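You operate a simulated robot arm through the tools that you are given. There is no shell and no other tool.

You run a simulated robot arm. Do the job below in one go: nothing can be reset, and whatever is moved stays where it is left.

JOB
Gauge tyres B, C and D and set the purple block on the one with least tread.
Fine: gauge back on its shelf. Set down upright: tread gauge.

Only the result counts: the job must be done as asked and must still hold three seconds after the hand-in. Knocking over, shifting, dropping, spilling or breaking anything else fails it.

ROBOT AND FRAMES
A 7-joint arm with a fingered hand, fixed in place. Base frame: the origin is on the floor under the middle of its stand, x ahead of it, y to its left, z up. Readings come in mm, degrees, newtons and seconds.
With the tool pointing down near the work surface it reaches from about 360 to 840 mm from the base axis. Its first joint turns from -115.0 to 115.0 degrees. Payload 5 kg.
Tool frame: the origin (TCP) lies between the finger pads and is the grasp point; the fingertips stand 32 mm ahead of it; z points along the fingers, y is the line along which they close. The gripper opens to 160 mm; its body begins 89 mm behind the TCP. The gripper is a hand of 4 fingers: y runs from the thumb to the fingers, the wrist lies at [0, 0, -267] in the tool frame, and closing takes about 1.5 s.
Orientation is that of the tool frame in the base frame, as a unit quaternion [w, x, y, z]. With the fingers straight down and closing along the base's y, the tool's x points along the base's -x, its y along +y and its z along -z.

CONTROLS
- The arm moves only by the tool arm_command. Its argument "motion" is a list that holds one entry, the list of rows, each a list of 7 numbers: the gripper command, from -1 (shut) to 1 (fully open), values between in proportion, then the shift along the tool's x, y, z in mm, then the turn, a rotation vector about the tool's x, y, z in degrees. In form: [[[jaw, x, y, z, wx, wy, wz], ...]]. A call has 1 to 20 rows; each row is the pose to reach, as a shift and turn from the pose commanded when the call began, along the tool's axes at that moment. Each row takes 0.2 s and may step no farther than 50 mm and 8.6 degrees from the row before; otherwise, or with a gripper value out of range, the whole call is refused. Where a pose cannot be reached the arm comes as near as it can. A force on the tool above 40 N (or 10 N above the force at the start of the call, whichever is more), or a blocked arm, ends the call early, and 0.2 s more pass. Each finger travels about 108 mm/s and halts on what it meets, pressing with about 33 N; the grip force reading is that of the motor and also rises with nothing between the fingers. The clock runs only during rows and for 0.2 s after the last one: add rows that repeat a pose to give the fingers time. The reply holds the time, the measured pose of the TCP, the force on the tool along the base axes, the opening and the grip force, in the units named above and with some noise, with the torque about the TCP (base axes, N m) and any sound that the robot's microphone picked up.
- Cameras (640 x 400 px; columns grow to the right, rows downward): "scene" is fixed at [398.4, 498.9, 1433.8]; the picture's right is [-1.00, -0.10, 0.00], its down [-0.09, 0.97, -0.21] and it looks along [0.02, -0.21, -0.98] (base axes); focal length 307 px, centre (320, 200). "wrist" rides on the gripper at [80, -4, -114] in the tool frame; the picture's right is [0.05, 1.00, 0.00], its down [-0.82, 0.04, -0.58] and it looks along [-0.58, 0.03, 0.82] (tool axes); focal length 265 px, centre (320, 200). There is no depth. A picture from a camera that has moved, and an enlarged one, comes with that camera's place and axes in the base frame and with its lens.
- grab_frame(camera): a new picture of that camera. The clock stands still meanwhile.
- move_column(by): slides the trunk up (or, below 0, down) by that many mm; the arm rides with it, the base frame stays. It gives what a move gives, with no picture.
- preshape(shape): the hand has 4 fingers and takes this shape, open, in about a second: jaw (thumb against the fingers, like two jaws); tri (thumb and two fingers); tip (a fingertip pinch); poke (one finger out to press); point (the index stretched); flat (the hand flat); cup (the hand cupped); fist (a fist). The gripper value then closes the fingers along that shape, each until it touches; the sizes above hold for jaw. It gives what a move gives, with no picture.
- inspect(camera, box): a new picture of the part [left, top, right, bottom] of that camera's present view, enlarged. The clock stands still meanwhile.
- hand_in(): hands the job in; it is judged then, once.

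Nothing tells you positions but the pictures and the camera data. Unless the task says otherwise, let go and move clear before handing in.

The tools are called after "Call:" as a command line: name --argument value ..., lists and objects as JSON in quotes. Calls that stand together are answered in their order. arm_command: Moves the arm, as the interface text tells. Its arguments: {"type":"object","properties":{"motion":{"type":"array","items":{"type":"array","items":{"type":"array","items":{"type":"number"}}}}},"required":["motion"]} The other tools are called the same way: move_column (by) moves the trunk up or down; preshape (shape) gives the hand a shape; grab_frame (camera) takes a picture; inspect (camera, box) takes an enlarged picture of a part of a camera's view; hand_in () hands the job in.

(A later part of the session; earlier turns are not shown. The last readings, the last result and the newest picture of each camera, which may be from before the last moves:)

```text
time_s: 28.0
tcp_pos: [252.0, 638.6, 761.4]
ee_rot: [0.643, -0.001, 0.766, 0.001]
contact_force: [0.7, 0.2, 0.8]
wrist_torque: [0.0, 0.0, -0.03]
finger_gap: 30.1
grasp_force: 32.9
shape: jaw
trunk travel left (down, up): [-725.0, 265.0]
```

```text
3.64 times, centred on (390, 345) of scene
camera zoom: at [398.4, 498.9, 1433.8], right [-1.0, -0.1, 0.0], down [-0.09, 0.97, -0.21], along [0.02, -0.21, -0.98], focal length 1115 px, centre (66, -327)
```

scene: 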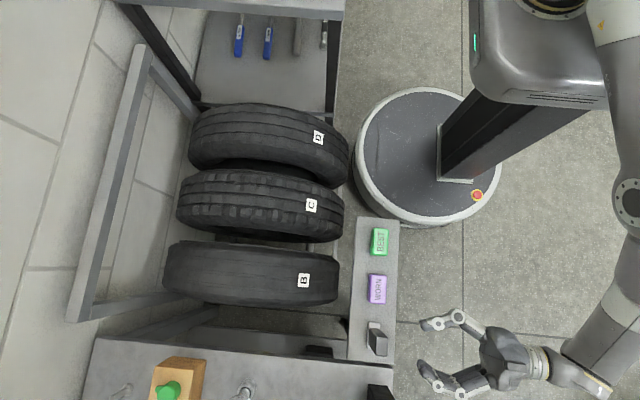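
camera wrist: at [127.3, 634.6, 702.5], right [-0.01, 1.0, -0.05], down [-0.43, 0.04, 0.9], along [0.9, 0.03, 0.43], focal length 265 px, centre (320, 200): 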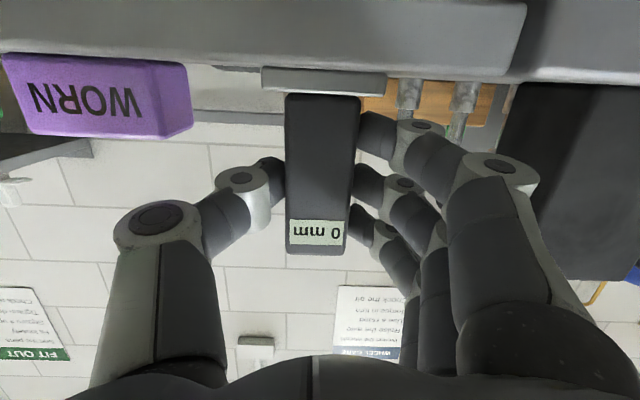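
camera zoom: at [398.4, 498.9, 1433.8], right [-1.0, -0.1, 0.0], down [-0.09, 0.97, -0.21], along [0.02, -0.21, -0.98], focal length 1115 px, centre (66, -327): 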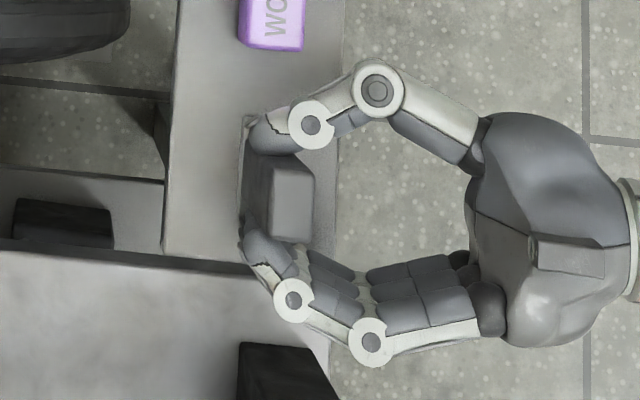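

That's a solid grasp: three fingers stacked against the thumb, gauge upright, TCP 61 mm above the foot's base. I'll lift it with the trunk so the arm comes from higher up.

Call:
move_column --by 30

Call:
grab_frame --camera "wrist"

```text
time_s: 28.8
tcp_pos: [253.8, 639.0, 791.3]
ee_rot: [0.643, 0.0, 0.766, 0.0]
contact_force: [0.0, 0.1, -1.3]
wrist_torque: [0.0, -0.02, 0.0]
finger_gap: 30.0
grasp_force: 33.1
shape: jaw
trunk travel left (down, up): [-755.0, 235.0]
```

```text
taken
camera wrist: at [127.2, 634.7, 732.3], right [-0.01, 1.0, -0.05], down [-0.43, 0.04, 0.9], along [0.9, 0.03, 0.43], focal length 265 px, centre (320, 200)
```

wrist: 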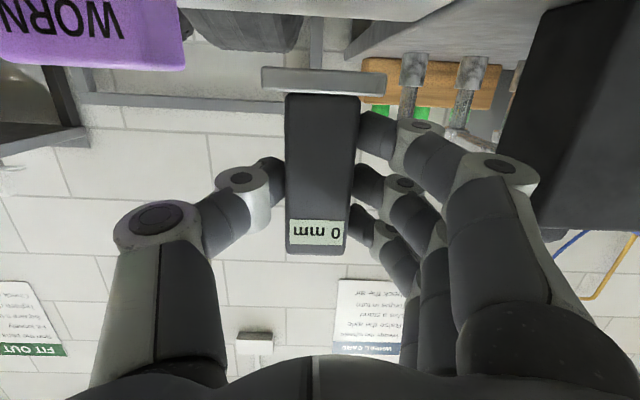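

The gauge lifted cleanly and stays upright. I'll raise it further and then move over tyre B at a safe height.

Call:
move_column --by 150

Call:
arm_command --motion '[[[-1, 0, 0, 0, 0, 0, 0], [-1, -8, -20, 40, 0, 0, 0], [-1, -15, -40, 80, 0, 0, 0], [-1, -22, -60, 120, 0, 0, 0], [-1, -29, -80, 160, 0, 0, 0], [-1, -36, -100, 200, 0, 0, 0], [-1, -36, -100, 200, 0, 0, 0]]]'

Call:
grab_frame --camera "scene"

Call:
grab_frame --camera "wrist"

```text
time_s: 30.5
tcp_pos: [252.5, 639.2, 940.5]
ee_rot: [0.643, -0.001, 0.766, 0.001]
contact_force: [0.6, -0.8, -1.8]
wrist_torque: [-0.02, 0.02, 0.0]
finger_gap: 30.1
grasp_force: 32.8
shape: jaw
trunk travel left (down, up): [-905.0, 85.0]
```

```text
time_s: 32.1
tcp_pos: [454.9, 538.3, 943.0]
ee_rot: [0.644, -0.001, 0.765, 0.001]
contact_force: [-0.7, 0.5, -0.9]
wrist_torque: [-0.01, 0.01, -0.04]
finger_gap: 29.9
grasp_force: 33.0
shape: jaw
trunk travel left (down, up): [-905.0, 85.0]
```

```text
taken
```

scene: 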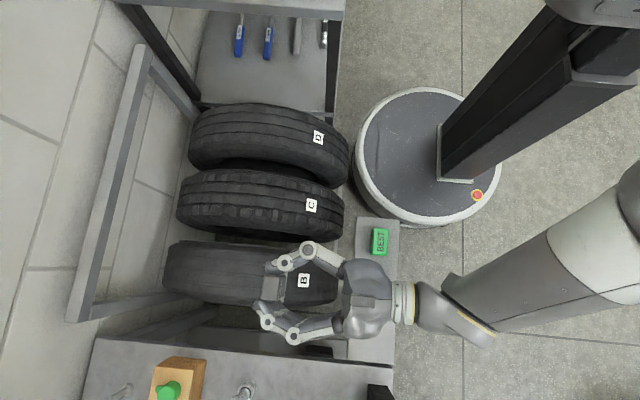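

```text
taken
camera wrist: at [328.6, 533.8, 884.1], right [-0.01, 1.0, -0.05], down [-0.43, 0.04, 0.9], along [0.9, 0.03, 0.43], focal length 265 px, centre (320, 200)
```

wrist: 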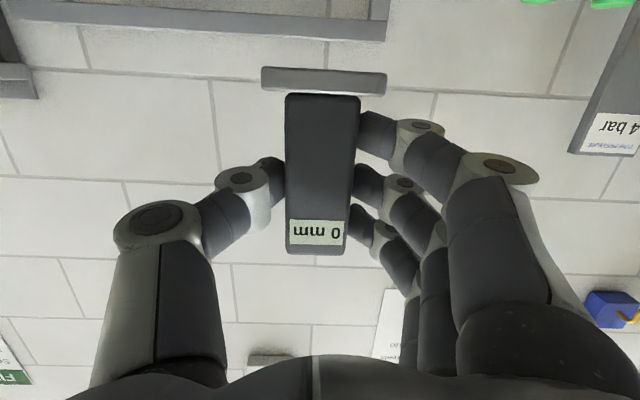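

The transfer works well. Tyre geometry from the silhouettes is centre about (594, 453) in x-z, radius about 255, so the tops are near z 708. I'll place the gauge over the crown of B and stop a few centimetres above it.

Call:
arm_command --motion '[[[-1, -7, -1.1, 40.7, 0, 0, 0], [-1, -14, -2.2, 81.4, 0, 0, 0], [-1, -21.1, -3.3, 122.1, 0, 0, 0], [-1, 10.9, -3.3, 127.6, 0, 0, 0], [-1, 42.9, -3.3, 133.1, 0, 0, 0], [-1, 74.9, -3.3, 138.7, 0, 0, 0], [-1, 106.9, -3.3, 144.2, 0, 0, 0], [-1, 106.9, -3.3, 144.2, 0, 0, 0]]]'

Call:
grab_frame --camera "scene"

Call:
grab_frame --camera "wrist"

```text
time_s: 33.9
tcp_pos: [581.9, 537.1, 813.5]
ee_rot: [0.644, -0.002, 0.765, 0.002]
contact_force: [0.2, 1.3, -1.4]
wrist_torque: [0.03, 0.0, 0.0]
finger_gap: 29.8
grasp_force: 33.6
shape: jaw
trunk travel left (down, up): [-905.0, 85.0]
```

```text
taken
```

scene: 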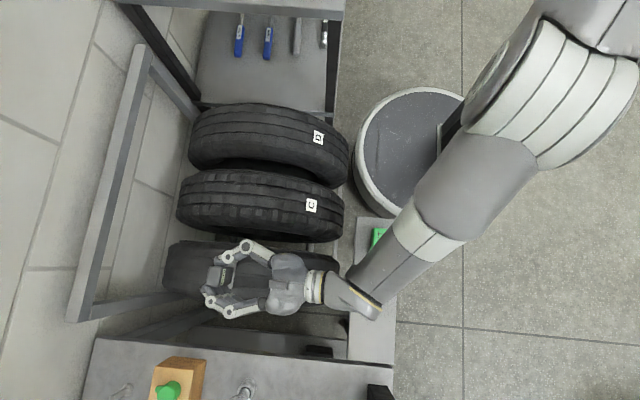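

```text
taken
camera wrist: at [454.9, 532.5, 754.7], right [-0.01, 1.0, -0.05], down [-0.43, 0.04, 0.9], along [0.9, 0.03, 0.43], focal length 265 px, centre (320, 200)
```

wrist: 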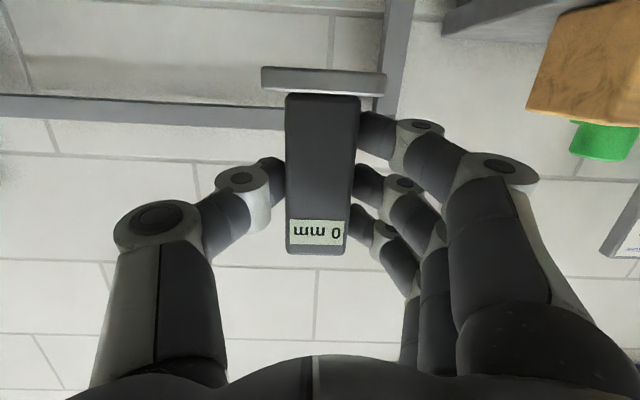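

The forearm is well above the blocks. I'll lower the gauge toward the crown of B in small steps, watching the force.

Call:
arm_command --motion '[[[-1, 11.8, -1.5, 2, 0, 0, 0], [-1, 23.6, -1.5, 4.1, 0, 0, 0], [-1, 33.5, -1.5, 5.8, 0, 0, 0], [-1, 33.5, -1.5, 5.8, 0, 0, 0]]]'

Call:
inspect --camera "scene" --box '[160, 220, 340, 330]'

Call:
grab_frame --camera "wrist"

```text
time_s: 35.1
tcp_pos: [601.6, 589.1, 868.9]
ee_rot: [0.662, 0.032, 0.747, 0.045]
contact_force: [-0.7, -0.4, -1.7]
wrist_torque: [0.02, 0.02, 0.01]
finger_gap: 30.1
grasp_force: 33.4
shape: jaw
trunk travel left (down, up): [-905.0, 85.0]
stopped in row 4: the arm was blocked; the commanded pose is now the measured one
```

```text
3.56 times, centred on (250, 275) of scene
camera zoom: at [398.4, 498.9, 1433.8], right [-1.0, -0.1, 0.0], down [-0.09, 0.97, -0.21], along [0.02, -0.21, -0.98], focal length 1090 px, centre (569, -67)
```

zoom: 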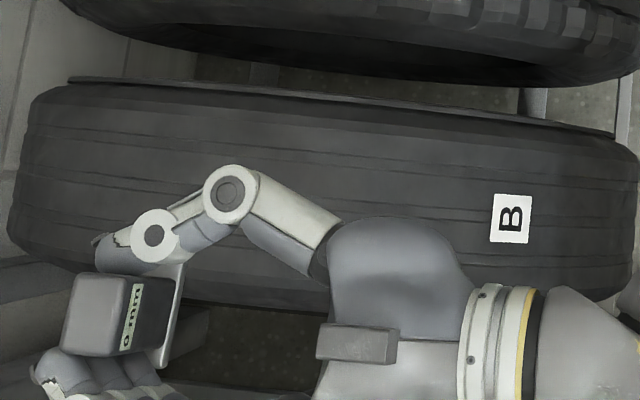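

```text
taken
camera wrist: at [478.6, 591.9, 803.0], right [-0.02, 1.0, 0.06], down [-0.48, -0.06, 0.88], along [0.88, -0.01, 0.48], focal length 265 px, centre (320, 200)
```

wrist: 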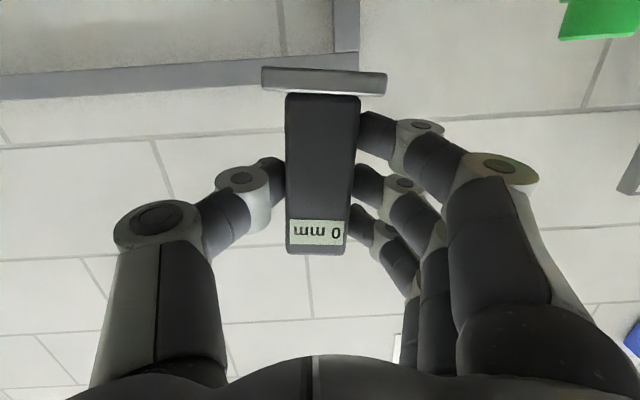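

The arm hit a joint limit going down with the trunk raised and drifted up and sideways, but touched nothing. I'll square up again at this height and do the final lowering with the trunk instead, which keeps the arm posture.

Call:
arm_command --motion '[[[-1, -1.0, -17.3, -7.9, 0.53, 1.02, -2.04], [-1, -1.9, -34.7, -15.8, 1.07, 2.05, -4.08], [-1, -2.9, -52.0, -23.7, 1.6, 3.07, -6.12], [-1, -2.9, -52.0, -23.7, 1.6, 3.07, -6.12]]]'

Call:
inspect --camera "scene" --box '[150, 200, 350, 330]'

```text
time_s: 36.1
tcp_pos: [578.5, 535.2, 865.0]
ee_rot: [0.642, -0.001, 0.766, -0.002]
contact_force: [-0.2, 0.3, -1.9]
wrist_torque: [0.01, -0.06, -0.01]
finger_gap: 30.5
grasp_force: 33.0
shape: jaw
trunk travel left (down, up): [-905.0, 85.0]
```

```text
3.08 times, centred on (250, 265) of scene
camera zoom: at [398.4, 498.9, 1433.8], right [-1.0, -0.1, 0.0], down [-0.09, 0.97, -0.21], along [0.02, -0.21, -0.98], focal length 943 px, centre (535, 0)
```

zoom: 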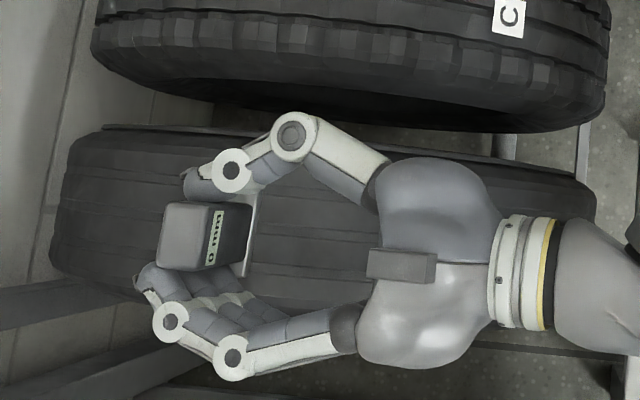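

The pose is good, with the gauge over the crown of B about 96 mm above it. I'll lower with the trunk by 75 mm.

Call:
move_column --by -75

Call:
grab_frame --camera "wrist"

Call:
grab_frame --camera "scene"

```text
time_s: 37.2
tcp_pos: [578.4, 534.9, 789.9]
ee_rot: [0.643, -0.001, 0.766, -0.001]
contact_force: [0.6, 0.4, -1.8]
wrist_torque: [-0.01, 0.04, -0.03]
finger_gap: 30.1
grasp_force: 33.5
shape: jaw
trunk travel left (down, up): [-830.0, 160.0]
```

```text
taken
camera wrist: at [451.7, 531.2, 732.5], right [-0.01, 1.0, -0.05], down [-0.43, 0.05, 0.9], along [0.9, 0.03, 0.43], focal length 265 px, centre (320, 200)
```

wrist: 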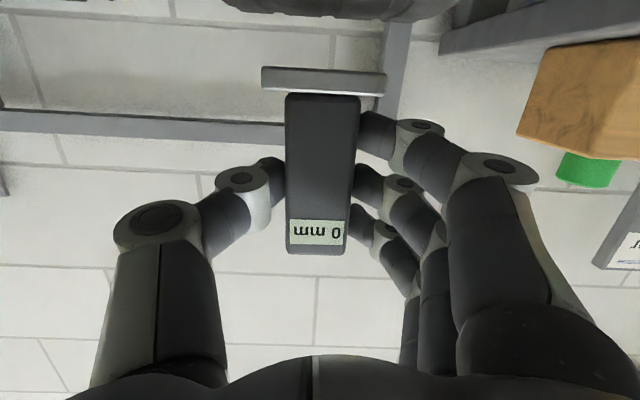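

```text
taken
```

scene: 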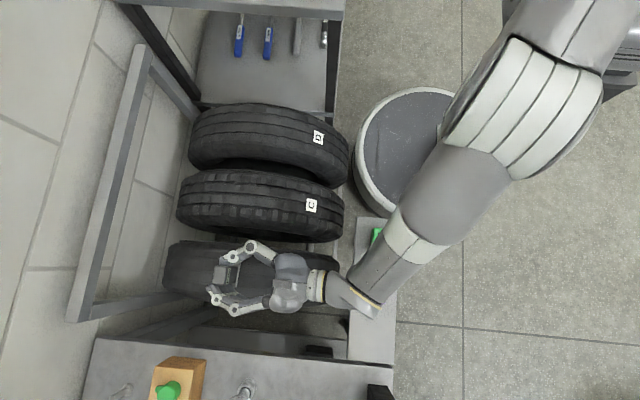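

The top of tyre B is now just visible at the upper edge of the wrist view. I'll zoom there to check lateral centring.

Call:
inspect --camera "wrist" --box '[210, 0, 470, 100]'

Call:
inspect --camera "scene" --box '[155, 225, 305, 325]'

```text
2.46 times, centred on (340, 50) of wrist
camera zoom: at [451.7, 531.2, 732.5], right [-0.01, 1.0, -0.05], down [-0.43, 0.05, 0.9], along [0.9, 0.03, 0.43], focal length 653 px, centre (271, 569)
```

zoom: 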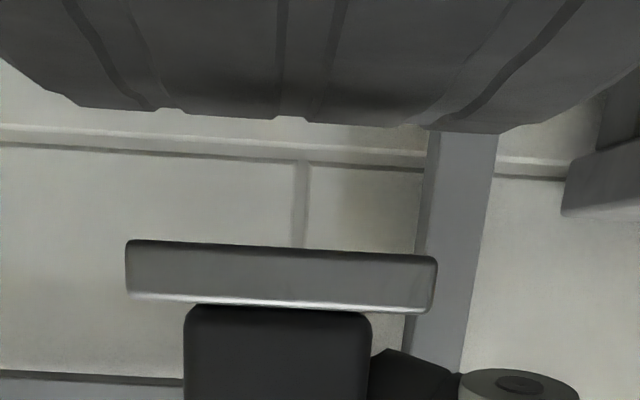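

```text
4.00 times, centred on (230, 275) of scene
camera zoom: at [398.4, 498.9, 1433.8], right [-1.0, -0.1, 0.0], down [-0.09, 0.97, -0.21], along [0.02, -0.21, -0.98], focal length 1226 px, centre (680, -100)
```

zoom: 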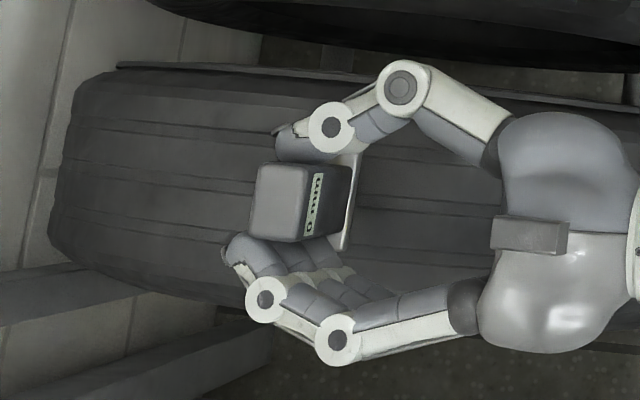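

Through the wrist view, B's centre groove sits at about y 536.7, so I'll shift the gauge +2 mm and lower it close to the tread.

Call:
arm_command --motion '[[[-1, 5, 1, 0.9, 0, 0, 0], [-1, 10, 2, 1.7, 0, 0, 0], [-1, 15, 2, 2.6, 0, 0, 0], [-1, 17, 2, 2.9, 0, 0, 0], [-1, 17, 2, 2.9, 0, 0, 0]]]'

Call:
grab_frame --camera "wrist"

Call:
inspect --camera "wrist" --box '[210, 0, 470, 100]'

```text
time_s: 38.4
tcp_pos: [578.5, 536.3, 773.7]
ee_rot: [0.643, 0.0, 0.766, -0.003]
contact_force: [-1.0, -0.4, -1.0]
wrist_torque: [0.0, 0.0, -0.02]
finger_gap: 29.9
grasp_force: 33.1
shape: jaw
trunk travel left (down, up): [-830.0, 160.0]
```

```text
taken
camera wrist: at [451.6, 533.7, 714.8], right [-0.01, 1.0, -0.05], down [-0.43, 0.05, 0.9], along [0.9, 0.03, 0.43], focal length 265 px, centre (320, 200)
```

wrist: 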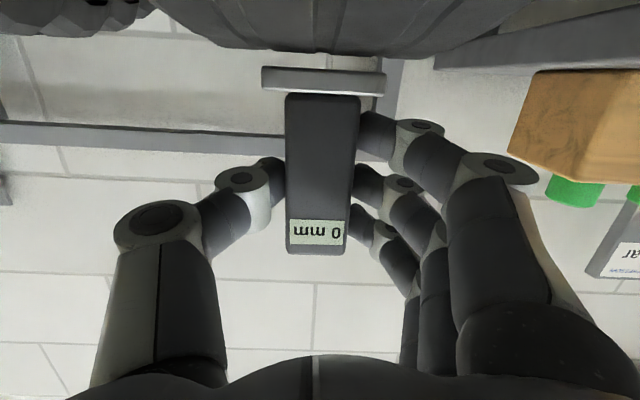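

```text
2.46 times, centred on (340, 50) of wrist
camera zoom: at [451.6, 533.7, 714.8], right [-0.01, 1.0, -0.05], down [-0.43, 0.05, 0.9], along [0.9, 0.03, 0.43], focal length 653 px, centre (271, 569)
```

zoom: 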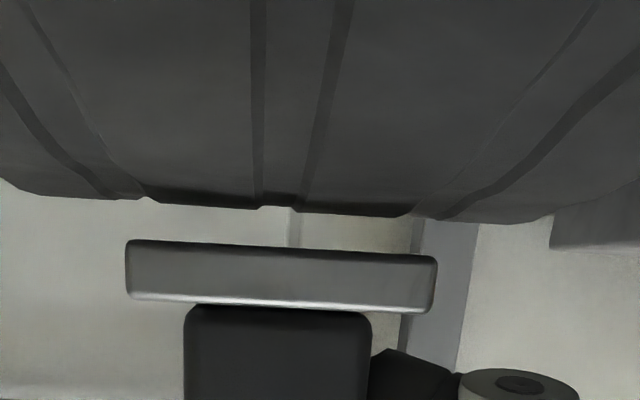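

The gauge is lined up with the centre groove and about 5–6 mm above the tread. I'll come down in small steps until contact.

Call:
arm_command --motion '[[[-1, 1, 0, 0.17, 0, 0, 0], [-1, 2, 0, 0.35, 0, 0, 0], [-1, 3, 0, 0.52, 0, 0, 0], [-1, 4, 0, 0.7, 0, 0, 0], [-1, 4, 0, 0.7, 0, 0, 0]]]'

Call:
inspect --camera "wrist" --box '[210, 0, 470, 260]'

```text
time_s: 39.6
tcp_pos: [578.3, 537.6, 769.9]
ee_rot: [0.643, -0.002, 0.766, -0.001]
contact_force: [-0.4, -0.3, -2.4]
wrist_torque: [0.0, 0.02, -0.02]
finger_gap: 30.5
grasp_force: 33.3
shape: jaw
trunk travel left (down, up): [-830.0, 160.0]
```

```text
1.54 times, centred on (340, 130) of wrist
camera zoom: at [451.9, 533.3, 710.7], right [-0.01, 1.0, -0.05], down [-0.43, 0.05, 0.9], along [0.9, 0.03, 0.43], focal length 408 px, centre (289, 308)
```

zoom: 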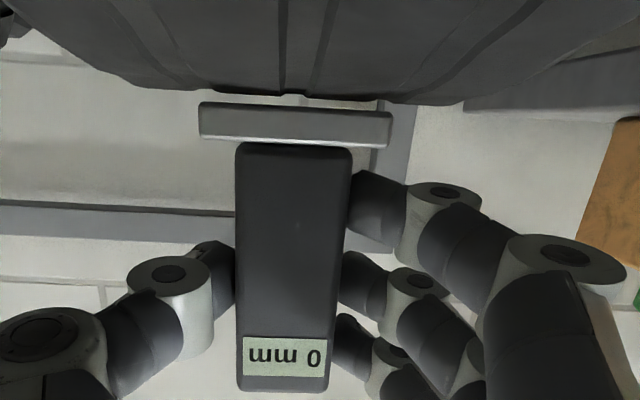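

Not touching yet; the visible gap is 2–3 mm. I'll keep going in small steps.

Call:
arm_command --motion '[[[-1, 1, 0, 0.17, 0, 0, 0], [-1, 2, 0, 0.35, 0, 0, 0], [-1, 3, 0, 0.52, 0, 0, 0], [-1, 3, 0, 0.52, 0, 0, 0]]]'

Call:
inspect --camera "wrist" --box '[210, 0, 470, 260]'

```text
time_s: 40.6
tcp_pos: [578.3, 536.3, 766.7]
ee_rot: [0.643, -0.002, 0.766, 0.0]
contact_force: [-0.1, 0.1, -2.3]
wrist_torque: [0.02, 0.03, -0.02]
finger_gap: 29.6
grasp_force: 33.4
shape: jaw
trunk travel left (down, up): [-830.0, 160.0]
```

```text
1.54 times, centred on (340, 130) of wrist
camera zoom: at [452.0, 533.3, 707.5], right [-0.01, 1.0, -0.05], down [-0.43, 0.05, 0.9], along [0.9, 0.03, 0.43], focal length 408 px, centre (289, 308)
```

zoom: 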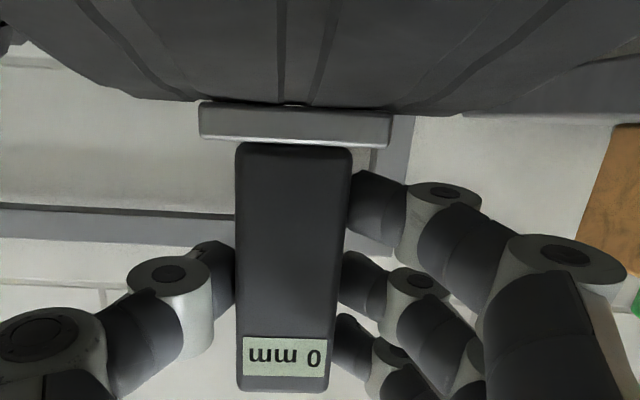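

The foot is almost on the tread now. I'll press down 2 mm more in fine steps.

Call:
arm_command --motion '[[[-1, 0.7, 0, 0.12, 0, 0, 0], [-1, 1.4, 0, 0.24, 0, 0, 0], [-1, 2, 0, 0.35, 0, 0, 0], [-1, 2, 0, 0.35, 0, 0, 0]]]'

Call:
inspect --camera "wrist" --box '[210, 0, 470, 260]'

```text
time_s: 41.6
tcp_pos: [577.7, 536.0, 765.4]
ee_rot: [0.642, 0.0, 0.766, -0.002]
contact_force: [-0.1, 0.1, -2.4]
wrist_torque: [0.0, 0.03, -0.01]
finger_gap: 30.2
grasp_force: 33.0
shape: jaw
trunk travel left (down, up): [-830.0, 160.0]
```

```text
1.54 times, centred on (340, 130) of wrist
camera zoom: at [451.6, 533.0, 706.2], right [-0.01, 1.0, -0.05], down [-0.43, 0.05, 0.9], along [0.9, 0.03, 0.43], focal length 408 px, centre (289, 308)
```

zoom: 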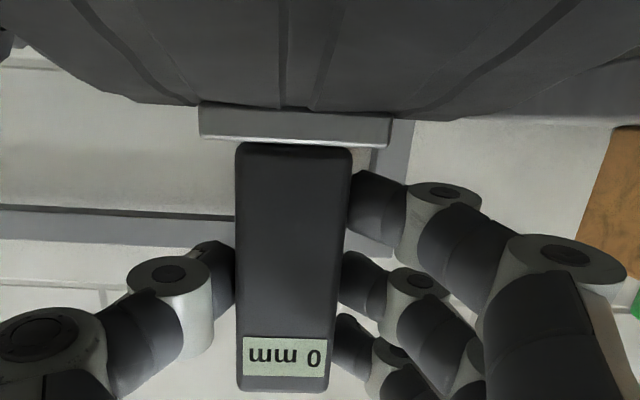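

Still no contact force. I'll go another 3 mm in fine steps.

Call:
arm_command --motion '[[[-1, 0.7, 0, 0.12, 0, 0, 0], [-1, 1.4, 0, 0.24, 0, 0, 0], [-1, 2.1, 0, 0.36, 0, 0, 0], [-1, 2.8, 0, 0.5, 0, 0, 0], [-1, 2.8, 0, 0.5, 0, 0, 0]]]'

Call:
inspect --camera "wrist" --box '[210, 0, 470, 260]'

```text
time_s: 42.8
tcp_pos: [579.4, 536.3, 763.3]
ee_rot: [0.643, -0.001, 0.766, -0.001]
contact_force: [0.4, -0.3, 3.7]
wrist_torque: [0.09, -0.04, 0.04]
finger_gap: 30.1
grasp_force: 33.5
shape: jaw
trunk travel left (down, up): [-830.0, 160.0]
```

```text
1.54 times, centred on (340, 130) of wrist
camera zoom: at [451.8, 532.8, 704.2], right [-0.01, 1.0, -0.05], down [-0.43, 0.04, 0.9], along [0.9, 0.03, 0.43], focal length 408 px, centre (289, 308)
```

zoom: 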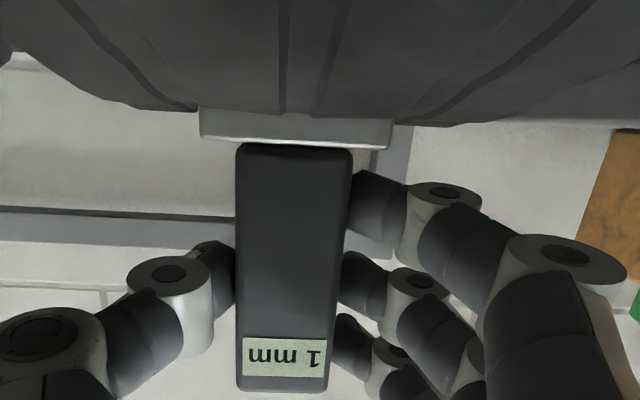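

Contact made: the display now reads 1 mm. I'll press slightly more to make sure the reading is settled.

Call:
arm_command --motion '[[[-1, 0.6, 0, 0.1, 0, 0, 0], [-1, 1.2, 0, 0.2, 0, 0, 0], [-1, 1.2, 0, 0.2, 0, 0, 0], [-1, 1.2, 0, 0.2, 0, 0, 0]]]'

Call:
inspect --camera "wrist" --box '[280, 190, 370, 260]'

Call:
inspect --camera "wrist" --box '[210, 0, 470, 260]'

```text
time_s: 43.8
tcp_pos: [576.7, 535.9, 763.0]
ee_rot: [0.644, -0.002, 0.765, 0.0]
contact_force: [-0.4, 0.6, 11.7]
wrist_torque: [0.07, -0.16, 0.0]
finger_gap: 30.0
grasp_force: 33.2
shape: jaw
trunk travel left (down, up): [-830.0, 160.0]
```

```text
5.71 times, centred on (325, 225) of wrist
camera zoom: at [451.8, 532.9, 703.7], right [-0.01, 1.0, -0.05], down [-0.43, 0.04, 0.9], along [0.9, 0.03, 0.43], focal length 1517 px, centre (291, 57)
```

zoom: 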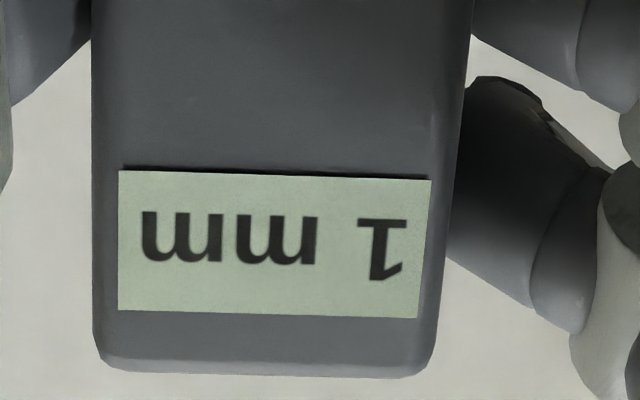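

```text
1.54 times, centred on (340, 130) of wrist
camera zoom: at [451.8, 532.9, 703.7], right [-0.01, 1.0, -0.05], down [-0.43, 0.04, 0.9], along [0.9, 0.03, 0.43], focal length 408 px, centre (289, 308)
```

zoom: 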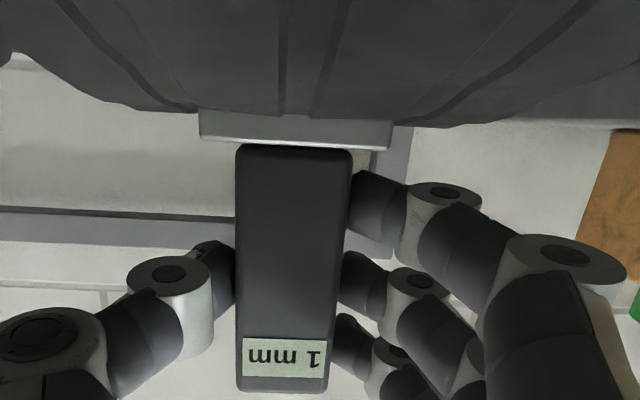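

B reads 1 mm, steady under 12 N. I'll lift off with the trunk and go across to tyre C.

Call:
move_column --by 70

Call:
arm_command --motion '[[[-1, 0, -30, 0, 0, 0, 0], [-1, 0, -65, 0, 0, 0, 0], [-1, 0, -100, 0, 0, 0, 0], [-1, 0, -135, 0, 0, 0, 0], [-1, 0, -165, 0, 0, 0, 0], [-1, 0, -188, 0, 0, 0, 0], [-1, 0, -188, 0, 0, 0, 0]]]'

Call:
grab_frame --camera "scene"

Call:
grab_frame --camera "wrist"

```text
time_s: 44.9
tcp_pos: [578.2, 536.9, 831.2]
ee_rot: [0.643, -0.001, 0.766, -0.001]
contact_force: [-0.6, 0.8, -2.2]
wrist_torque: [0.03, -0.01, 0.0]
finger_gap: 29.8
grasp_force: 32.8
shape: jaw
trunk travel left (down, up): [-900.0, 90.0]
```

```text
time_s: 46.5
tcp_pos: [578.2, 346.8, 833.0]
ee_rot: [0.643, -0.001, 0.766, -0.002]
contact_force: [0.6, 0.5, -1.9]
wrist_torque: [0.01, 0.03, 0.0]
finger_gap: 29.9
grasp_force: 32.6
shape: jaw
trunk travel left (down, up): [-900.0, 90.0]
```

```text
taken
```

scene: 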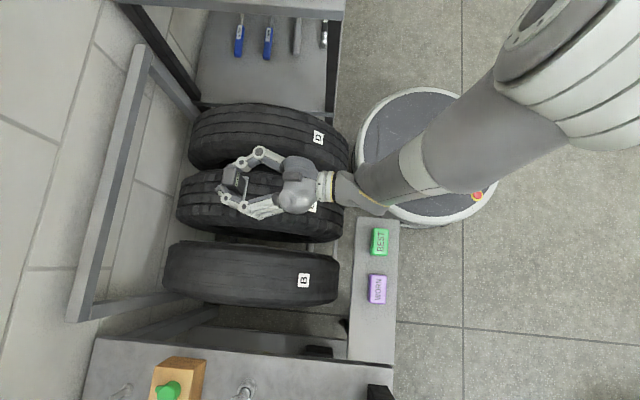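

```text
taken
camera wrist: at [451.7, 343.9, 773.4], right [-0.01, 1.0, -0.05], down [-0.43, 0.05, 0.9], along [0.9, 0.03, 0.43], focal length 265 px, centre (320, 200)
```

wrist: 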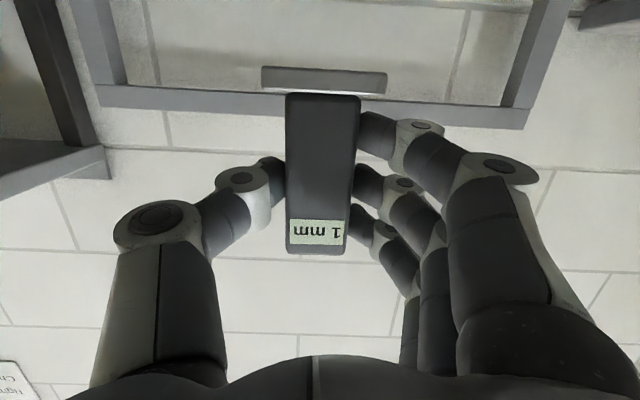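

The display holds its last reading. I'm over tyre C now; lowering with the trunk and checking groove alignment.

Call:
move_column --by -58

Call:
inspect --camera "wrist" --box '[210, 0, 470, 160]'

Call:
grab_frame --camera "scene"

```text
time_s: 47.5
tcp_pos: [577.2, 347.5, 774.9]
ee_rot: [0.643, 0.0, 0.766, -0.002]
contact_force: [-0.1, 0.1, -1.9]
wrist_torque: [0.0, 0.05, 0.01]
finger_gap: 30.0
grasp_force: 33.5
shape: jaw
trunk travel left (down, up): [-842.0, 148.0]
```

```text
2.46 times, centred on (340, 80) of wrist
camera zoom: at [451.7, 343.9, 715.6], right [-0.01, 1.0, -0.05], down [-0.43, 0.05, 0.9], along [0.9, 0.03, 0.43], focal length 653 px, centre (271, 495)
```

zoom: 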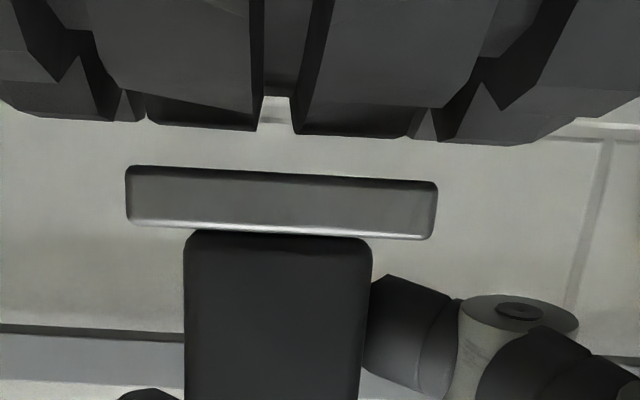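

```text
taken
```

scene: 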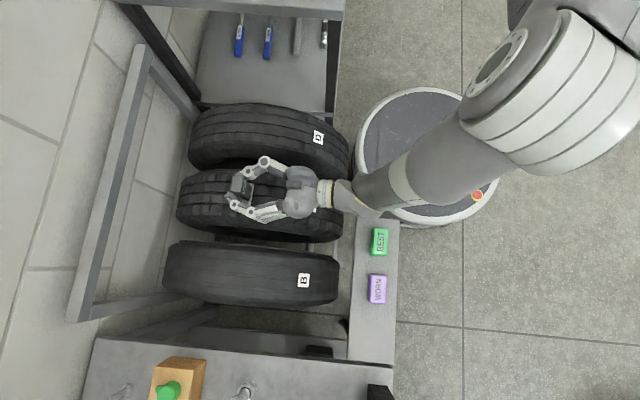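

C's centre groove is aligned within about 1 mm. I'll lower in fine steps to contact.

Call:
arm_command --motion '[[[-1, 3, -0.8, 0.5, 0, 0, 0], [-1, 6, -0.8, 1.0, 0, 0, 0], [-1, 8, -0.8, 1.4, 0, 0, 0], [-1, 9, -0.8, 1.6, 0, 0, 0], [-1, 10, -0.8, 1.7, 0, 0, 0], [-1, 11, -0.8, 1.9, 0, 0, 0], [-1, 11, -0.8, 1.9, 0, 0, 0]]]'

Call:
inspect --camera "wrist" --box '[210, 0, 470, 260]'

```text
time_s: 49.1
tcp_pos: [577.5, 346.2, 762.7]
ee_rot: [0.643, 0.0, 0.766, -0.002]
contact_force: [-0.1, -0.1, 0.3]
wrist_torque: [0.1, 0.04, -0.02]
finger_gap: 30.2
grasp_force: 32.5
shape: jaw
trunk travel left (down, up): [-842.0, 148.0]
```

```text
1.54 times, centred on (340, 130) of wrist
camera zoom: at [451.4, 343.3, 704.5], right [-0.01, 1.0, -0.05], down [-0.43, 0.05, 0.9], along [0.9, 0.03, 0.43], focal length 408 px, centre (289, 308)
```

zoom: 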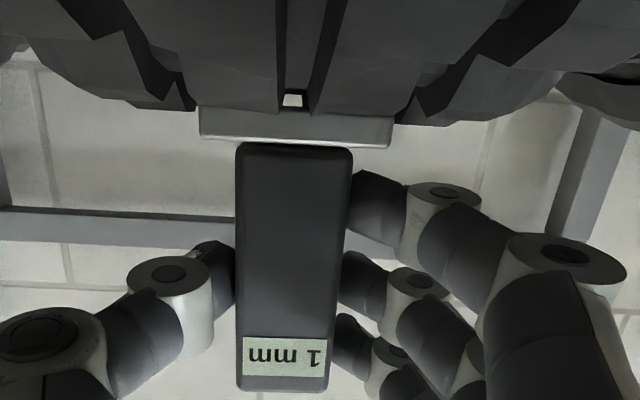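

Just touching; I'll press a bit more for a firm reading.

Call:
arm_command --motion '[[[-1, 0.5, 0, 0.1, 0, 0, 0], [-1, 1.0, 0, 0.17, 0, 0, 0], [-1, 1.5, 0, 0.26, 0, 0, 0], [-1, 1.5, 0, 0.26, 0, 0, 0], [-1, 1.5, 0, 0.26, 0, 0, 0]]]'

Call:
inspect --camera "wrist" --box '[210, 0, 470, 260]'

```text
time_s: 50.3
tcp_pos: [578.3, 346.9, 763.2]
ee_rot: [0.643, -0.001, 0.766, -0.001]
contact_force: [1.3, -1.3, 12.1]
wrist_torque: [0.05, -0.18, -0.04]
finger_gap: 30.0
grasp_force: 32.6
shape: jaw
trunk travel left (down, up): [-842.0, 148.0]
```

```text
1.54 times, centred on (340, 130) of wrist
camera zoom: at [451.5, 343.4, 703.9], right [-0.01, 1.0, -0.05], down [-0.43, 0.04, 0.9], along [0.9, 0.03, 0.43], focal length 408 px, centre (289, 308)
```

zoom: 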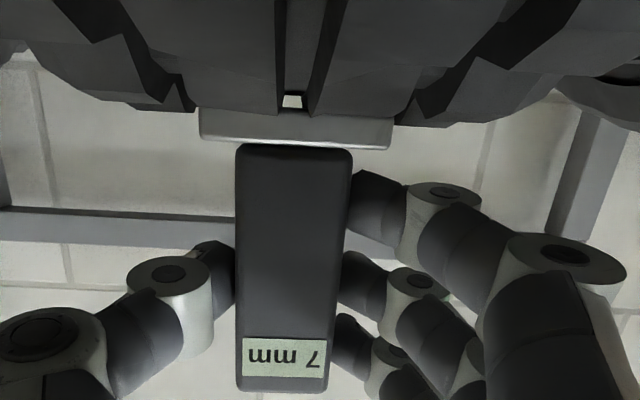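

C reads 7 mm. I'll lift and move across to tyre D.

Call:
move_column --by 70

Call:
arm_command --motion '[[[-1, 0, -30, 0, 0, 0, 0], [-1, 0, -65, 0, 0, 0, 0], [-1, 0, -100, 0, 0, 0, 0], [-1, 0, -100, 0, 0, 0, 0]]]'

Call:
grab_frame --camera "scene"

```text
time_s: 51.4
tcp_pos: [578.1, 347.2, 831.8]
ee_rot: [0.643, -0.001, 0.766, -0.002]
contact_force: [0.0, -0.8, -2.0]
wrist_torque: [-0.02, -0.01, 0.0]
finger_gap: 29.7
grasp_force: 33.2
shape: jaw
trunk travel left (down, up): [-912.0, 78.0]
```

```text
time_s: 52.4
tcp_pos: [578.1, 246.8, 833.9]
ee_rot: [0.643, -0.001, 0.766, -0.001]
contact_force: [-0.5, 0.8, -1.4]
wrist_torque: [-0.03, 0.0, 0.03]
finger_gap: 29.9
grasp_force: 33.5
shape: jaw
trunk travel left (down, up): [-912.0, 78.0]
```

```text
taken
```

scene: 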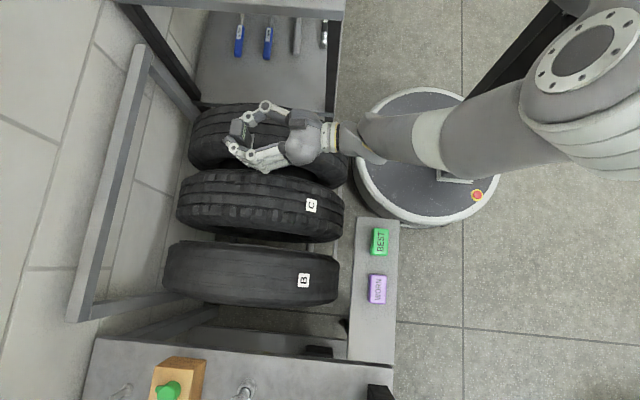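

Before moving over D, I want to check the structure beyond it for thumb clearance.

Call:
inspect --camera "scene" --box '[100, 0, 380, 175]'

Call:
grab_frame --camera "wrist"

```text
2.29 times, centred on (240, 88) of scene
camera zoom: at [398.4, 498.9, 1433.8], right [-1.0, -0.1, 0.0], down [-0.09, 0.97, -0.21], along [0.02, -0.21, -0.98], focal length 701 px, centre (503, 457)
```

zoom: 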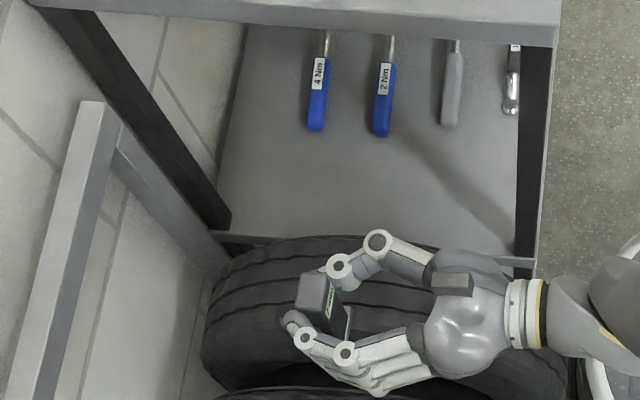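

```text
taken
camera wrist: at [452.8, 242.6, 774.2], right [-0.01, 1.0, -0.05], down [-0.43, 0.05, 0.9], along [0.9, 0.03, 0.43], focal length 265 px, centre (320, 200)
```

wrist: 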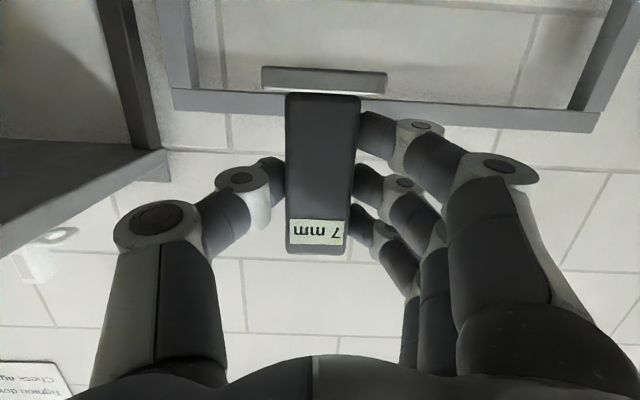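

There's a cart with an upper shelf at y ≤ 20 and z about 900. At D (y 158) the thumb's outer side reaches only about y 75, so it's clear. I'll continue over D.

Call:
arm_command --motion '[[[-1, 0, -30, 0, 0, 0, 0], [-1, 0, -60, 0, 0, 0, 0], [-1, 0, -88.5, 0, 0, 0, 0], [-1, 0, -88.5, 0, 0, 0, 0]]]'

Call:
grab_frame --camera "scene"

Call:
grab_frame --camera "wrist"

```text
time_s: 53.4
tcp_pos: [576.6, 157.8, 834.4]
ee_rot: [0.643, -0.001, 0.766, -0.001]
contact_force: [-0.1, 0.4, -1.5]
wrist_torque: [0.03, -0.01, -0.02]
finger_gap: 29.7
grasp_force: 32.7
shape: jaw
trunk travel left (down, up): [-912.0, 78.0]
```

```text
taken
```

scene: 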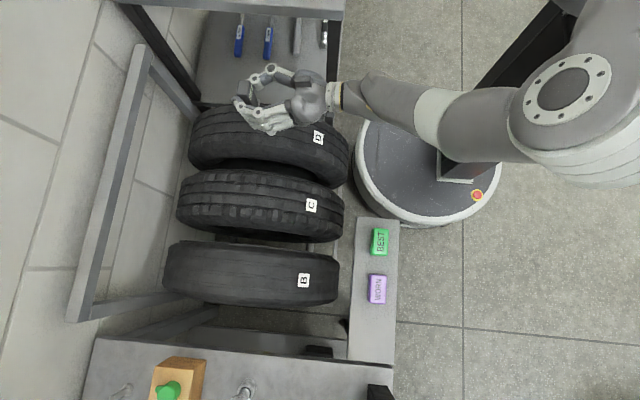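

```text
taken
camera wrist: at [451.6, 153.7, 774.8], right [-0.01, 1.0, -0.05], down [-0.43, 0.05, 0.9], along [0.9, 0.03, 0.43], focal length 265 px, centre (320, 200)
```

wrist: 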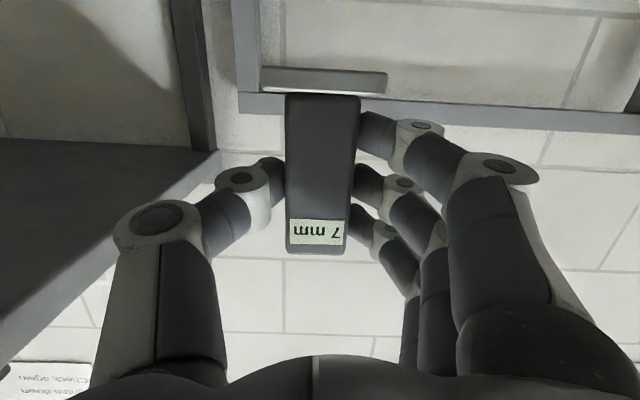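

Over D with good clearance. I'll lower with the trunk and check the groove.

Call:
move_column --by -58

Call:
inspect --camera "wrist" --box '[210, 0, 470, 160]'

Call:
grab_frame --camera "scene"

```text
time_s: 54.3
tcp_pos: [577.1, 157.0, 774.8]
ee_rot: [0.643, -0.002, 0.766, -0.001]
contact_force: [-0.9, -0.2, -1.5]
wrist_torque: [0.01, 0.06, 0.01]
finger_gap: 29.7
grasp_force: 33.2
shape: jaw
trunk travel left (down, up): [-854.0, 136.0]
```

```text
2.46 times, centred on (340, 80) of wrist
camera zoom: at [451.6, 153.7, 716.9], right [-0.01, 1.0, -0.05], down [-0.43, 0.05, 0.9], along [0.9, 0.03, 0.43], focal length 653 px, centre (271, 495)
```

zoom: 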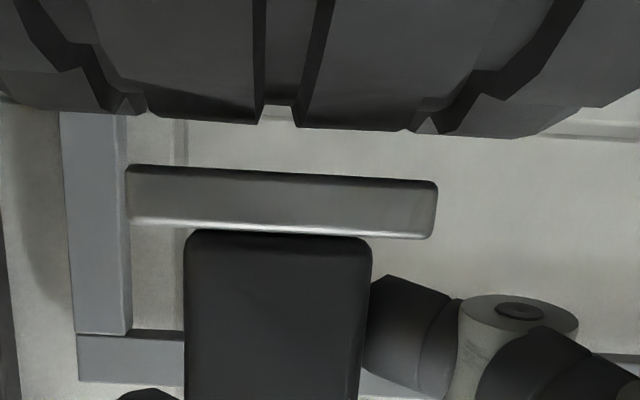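

```text
taken
```

scene: 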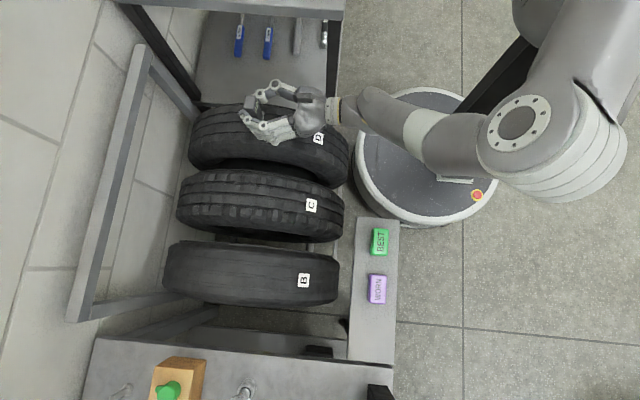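

D's centre groove is aligned too. I'll lower to contact.

Call:
arm_command --motion '[[[-1, 3, -0.4, 0.5, 0, 0, 0], [-1, 6, -0.4, 1.0, 0, 0, 0], [-1, 8, -0.4, 1.4, 0, 0, 0], [-1, 9.5, -0.4, 1.6, 0, 0, 0], [-1, 10.5, -0.4, 1.8, 0, 0, 0], [-1, 11.5, -0.4, 2.0, 0, 0, 0], [-1, 12.2, -0.4, 2.1, 0, 0, 0], [-1, 12.2, -0.4, 2.1, 0, 0, 0], [-1, 12.2, -0.4, 2.1, 0, 0, 0]]]'

Call:
inspect --camera "wrist" --box '[210, 0, 470, 260]'

```text
time_s: 56.3
tcp_pos: [586.5, 166.3, 773.1]
ee_rot: [0.648, 0.012, 0.762, 0.008]
contact_force: [-0.5, -0.5, -2.4]
wrist_torque: [-0.01, 0.04, 0.0]
finger_gap: 29.7
grasp_force: 32.5
shape: jaw
trunk travel left (down, up): [-854.0, 136.0]
```

```text
1.54 times, centred on (340, 130) of wrist
camera zoom: at [460.3, 166.1, 713.6], right [0.0, 1.0, -0.02], down [-0.44, 0.02, 0.9], along [0.9, 0.01, 0.44], focal length 408 px, centre (289, 308)
```

zoom: 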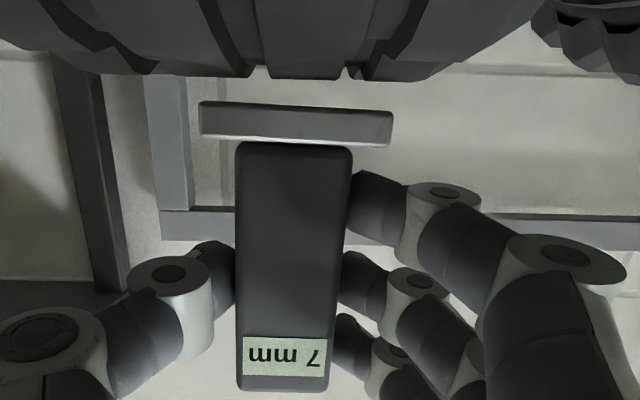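

The arm ran into a joint limit near the bottom and sagged off slightly, without contact. I'll raise the arm relative to the trunk to recover the pose, then lower with the trunk only.

Call:
arm_command --motion '[[[-1, -12.3, 0, -2.1, 0, 0, 0], [-1, -24.6, 0, -4.3, 0, 0, 0], [-1, -36.9, 0, -6.4, 0, 0, 0], [-1, -49, 0, -8.5, 0, 0, 0], [-1, -49, 0, -8.5, 0, 0, 0]]]'

Call:
grab_frame --camera "wrist"

```text
time_s: 57.5
tcp_pos: [578.1, 155.7, 812.8]
ee_rot: [0.643, 0.0, 0.766, -0.002]
contact_force: [0.2, 0.4, -2.8]
wrist_torque: [0.0, 0.03, 0.0]
finger_gap: 30.1
grasp_force: 32.5
shape: jaw
trunk travel left (down, up): [-854.0, 136.0]
```

```text
taken
camera wrist: at [452.2, 152.7, 754.1], right [-0.01, 1.0, -0.05], down [-0.43, 0.05, 0.9], along [0.9, 0.03, 0.43], focal length 265 px, centre (320, 200)
```

wrist: 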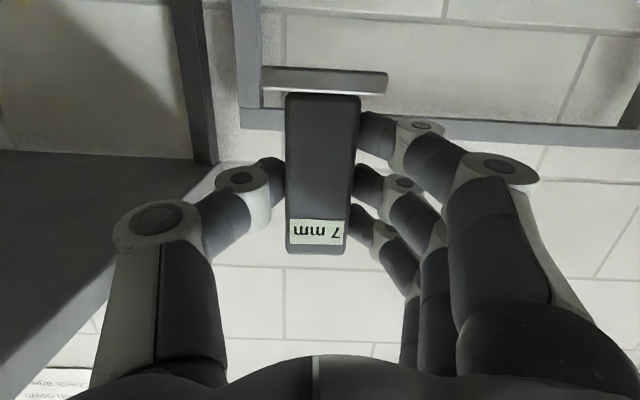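

Recovered. I'll lower with the trunk by 40 mm and then make the fine contact approach.

Call:
move_column --by -40

Call:
inspect --camera "wrist" --box '[210, 0, 470, 160]'

```text
time_s: 58.4
tcp_pos: [577.6, 155.6, 773.6]
ee_rot: [0.643, 0.0, 0.766, -0.002]
contact_force: [0.1, -0.3, -2.2]
wrist_torque: [-0.03, 0.04, -0.01]
finger_gap: 30.1
grasp_force: 33.0
shape: jaw
trunk travel left (down, up): [-814.0, 176.0]
```

```text
2.46 times, centred on (340, 80) of wrist
camera zoom: at [452.4, 152.8, 714.2], right [-0.01, 1.0, -0.05], down [-0.43, 0.05, 0.9], along [0.9, 0.03, 0.43], focal length 653 px, centre (271, 495)
```

zoom: 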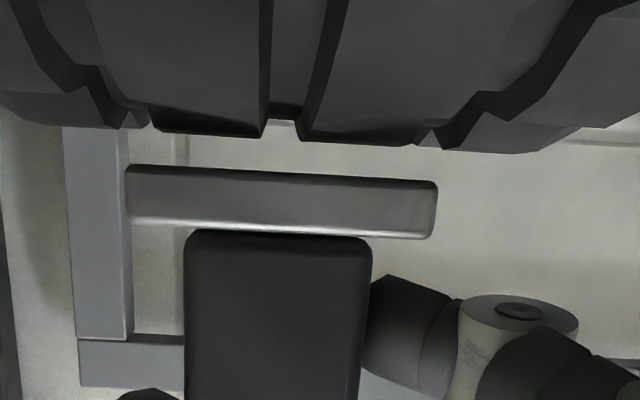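

Aligned with D's groove. Fine approach now.

Call:
arm_command --motion '[[[-1, 3, 0, 0.5, 0, 0, 0], [-1, 6, 0, 1.0, 0, 0, 0], [-1, 8, 0, 1.4, 0, 0, 0], [-1, 9, 0, 1.6, 0, 0, 0], [-1, 10, 0, 1.7, 0, 0, 0], [-1, 10.8, 0, 1.9, 0, 0, 0], [-1, 10.8, 0, 1.9, 0, 0, 0], [-1, 10.8, 0, 1.9, 0, 0, 0]]]'

Call:
inspect --camera "wrist" --box '[210, 0, 470, 260]'

```text
time_s: 60.2
tcp_pos: [578.0, 154.8, 762.7]
ee_rot: [0.644, 0.0, 0.765, -0.002]
contact_force: [1.7, -0.2, 12.3]
wrist_torque: [0.07, -0.15, 0.03]
finger_gap: 30.3
grasp_force: 33.0
shape: jaw
trunk travel left (down, up): [-814.0, 176.0]
```

```text
1.54 times, centred on (340, 130) of wrist
camera zoom: at [452.0, 152.0, 704.0], right [-0.01, 1.0, -0.05], down [-0.43, 0.05, 0.9], along [0.9, 0.03, 0.43], focal length 408 px, centre (289, 308)
```

zoom: 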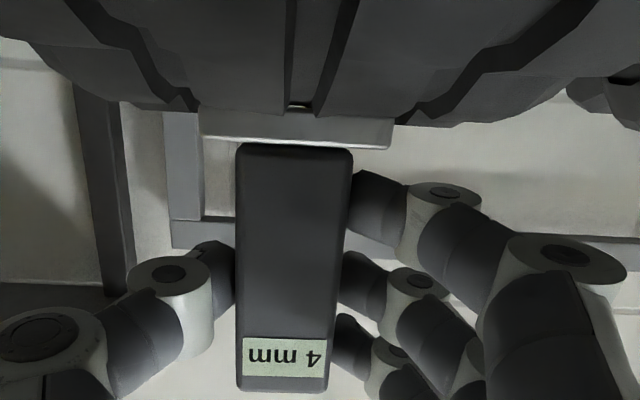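

D reads 4 mm, so the readings are B = 1 mm, C = 7 mm and D = 4 mm. B has the least tread. I'll take the gauge back to its shelf, starting with a high lift and a sideways move.

Call:
move_column --by 150

Call:
arm_command --motion '[[[-1, -29.5, 35, -5.1, 0, 0, 0], [-1, -59.1, 70, -10.2, 0, 0, 0], [-1, -59.1, 115, -10.2, 0, 0, 0], [-1, -59.1, 160, -10.2, 0, 0, 0], [-1, -59.1, 205, -10.2, 0, 0, 0], [-1, -59.1, 250, -10.2, 0, 0, 0], [-1, -59.1, 295, -10.2, 0, 0, 0], [-1, -59.1, 340, -10.2, 0, 0, 0], [-1, -59.1, 383, -10.2, 0, 0, 0], [-1, -59.1, 383, -10.2, 0, 0, 0]]]'

Call:
grab_frame --camera "scene"

Call:
grab_frame --camera "wrist"

```text
time_s: 61.9
tcp_pos: [577.6, 156.1, 912.1]
ee_rot: [0.643, -0.001, 0.766, -0.002]
contact_force: [0.0, 0.1, -2.3]
wrist_torque: [0.02, 0.02, 0.01]
finger_gap: 29.9
grasp_force: 33.3
shape: jaw
trunk travel left (down, up): [-964.0, 26.0]
```

```text
time_s: 64.1
tcp_pos: [581.6, 536.8, 971.5]
ee_rot: [0.643, -0.001, 0.766, -0.002]
contact_force: [0.3, 0.1, -2.3]
wrist_torque: [-0.05, 0.03, -0.01]
finger_gap: 29.9
grasp_force: 33.2
shape: jaw
trunk travel left (down, up): [-964.0, 26.0]
```

```text
taken
```

scene: 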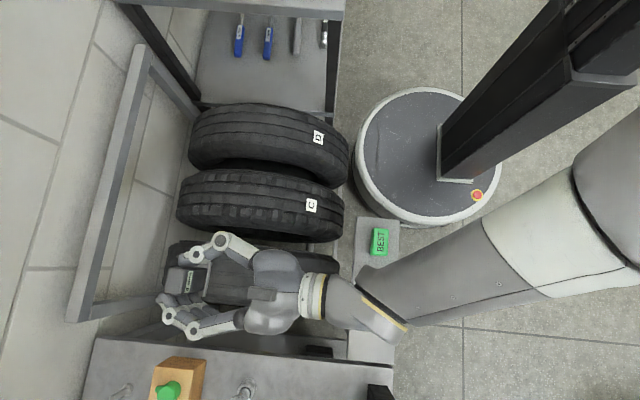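

```text
taken
camera wrist: at [454.4, 534.1, 911.7], right [-0.01, 1.0, -0.05], down [-0.43, 0.05, 0.9], along [0.9, 0.03, 0.43], focal length 265 px, centre (320, 200)
```

wrist: 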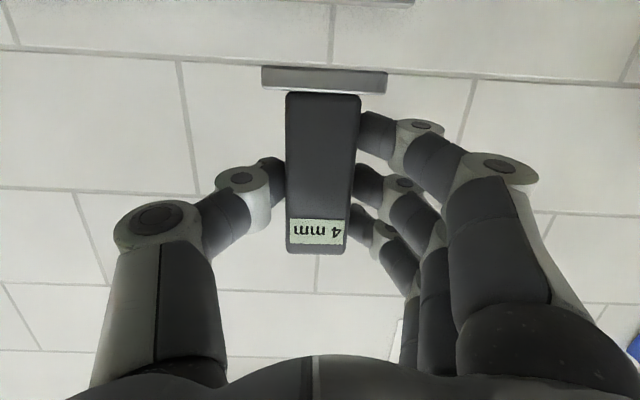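

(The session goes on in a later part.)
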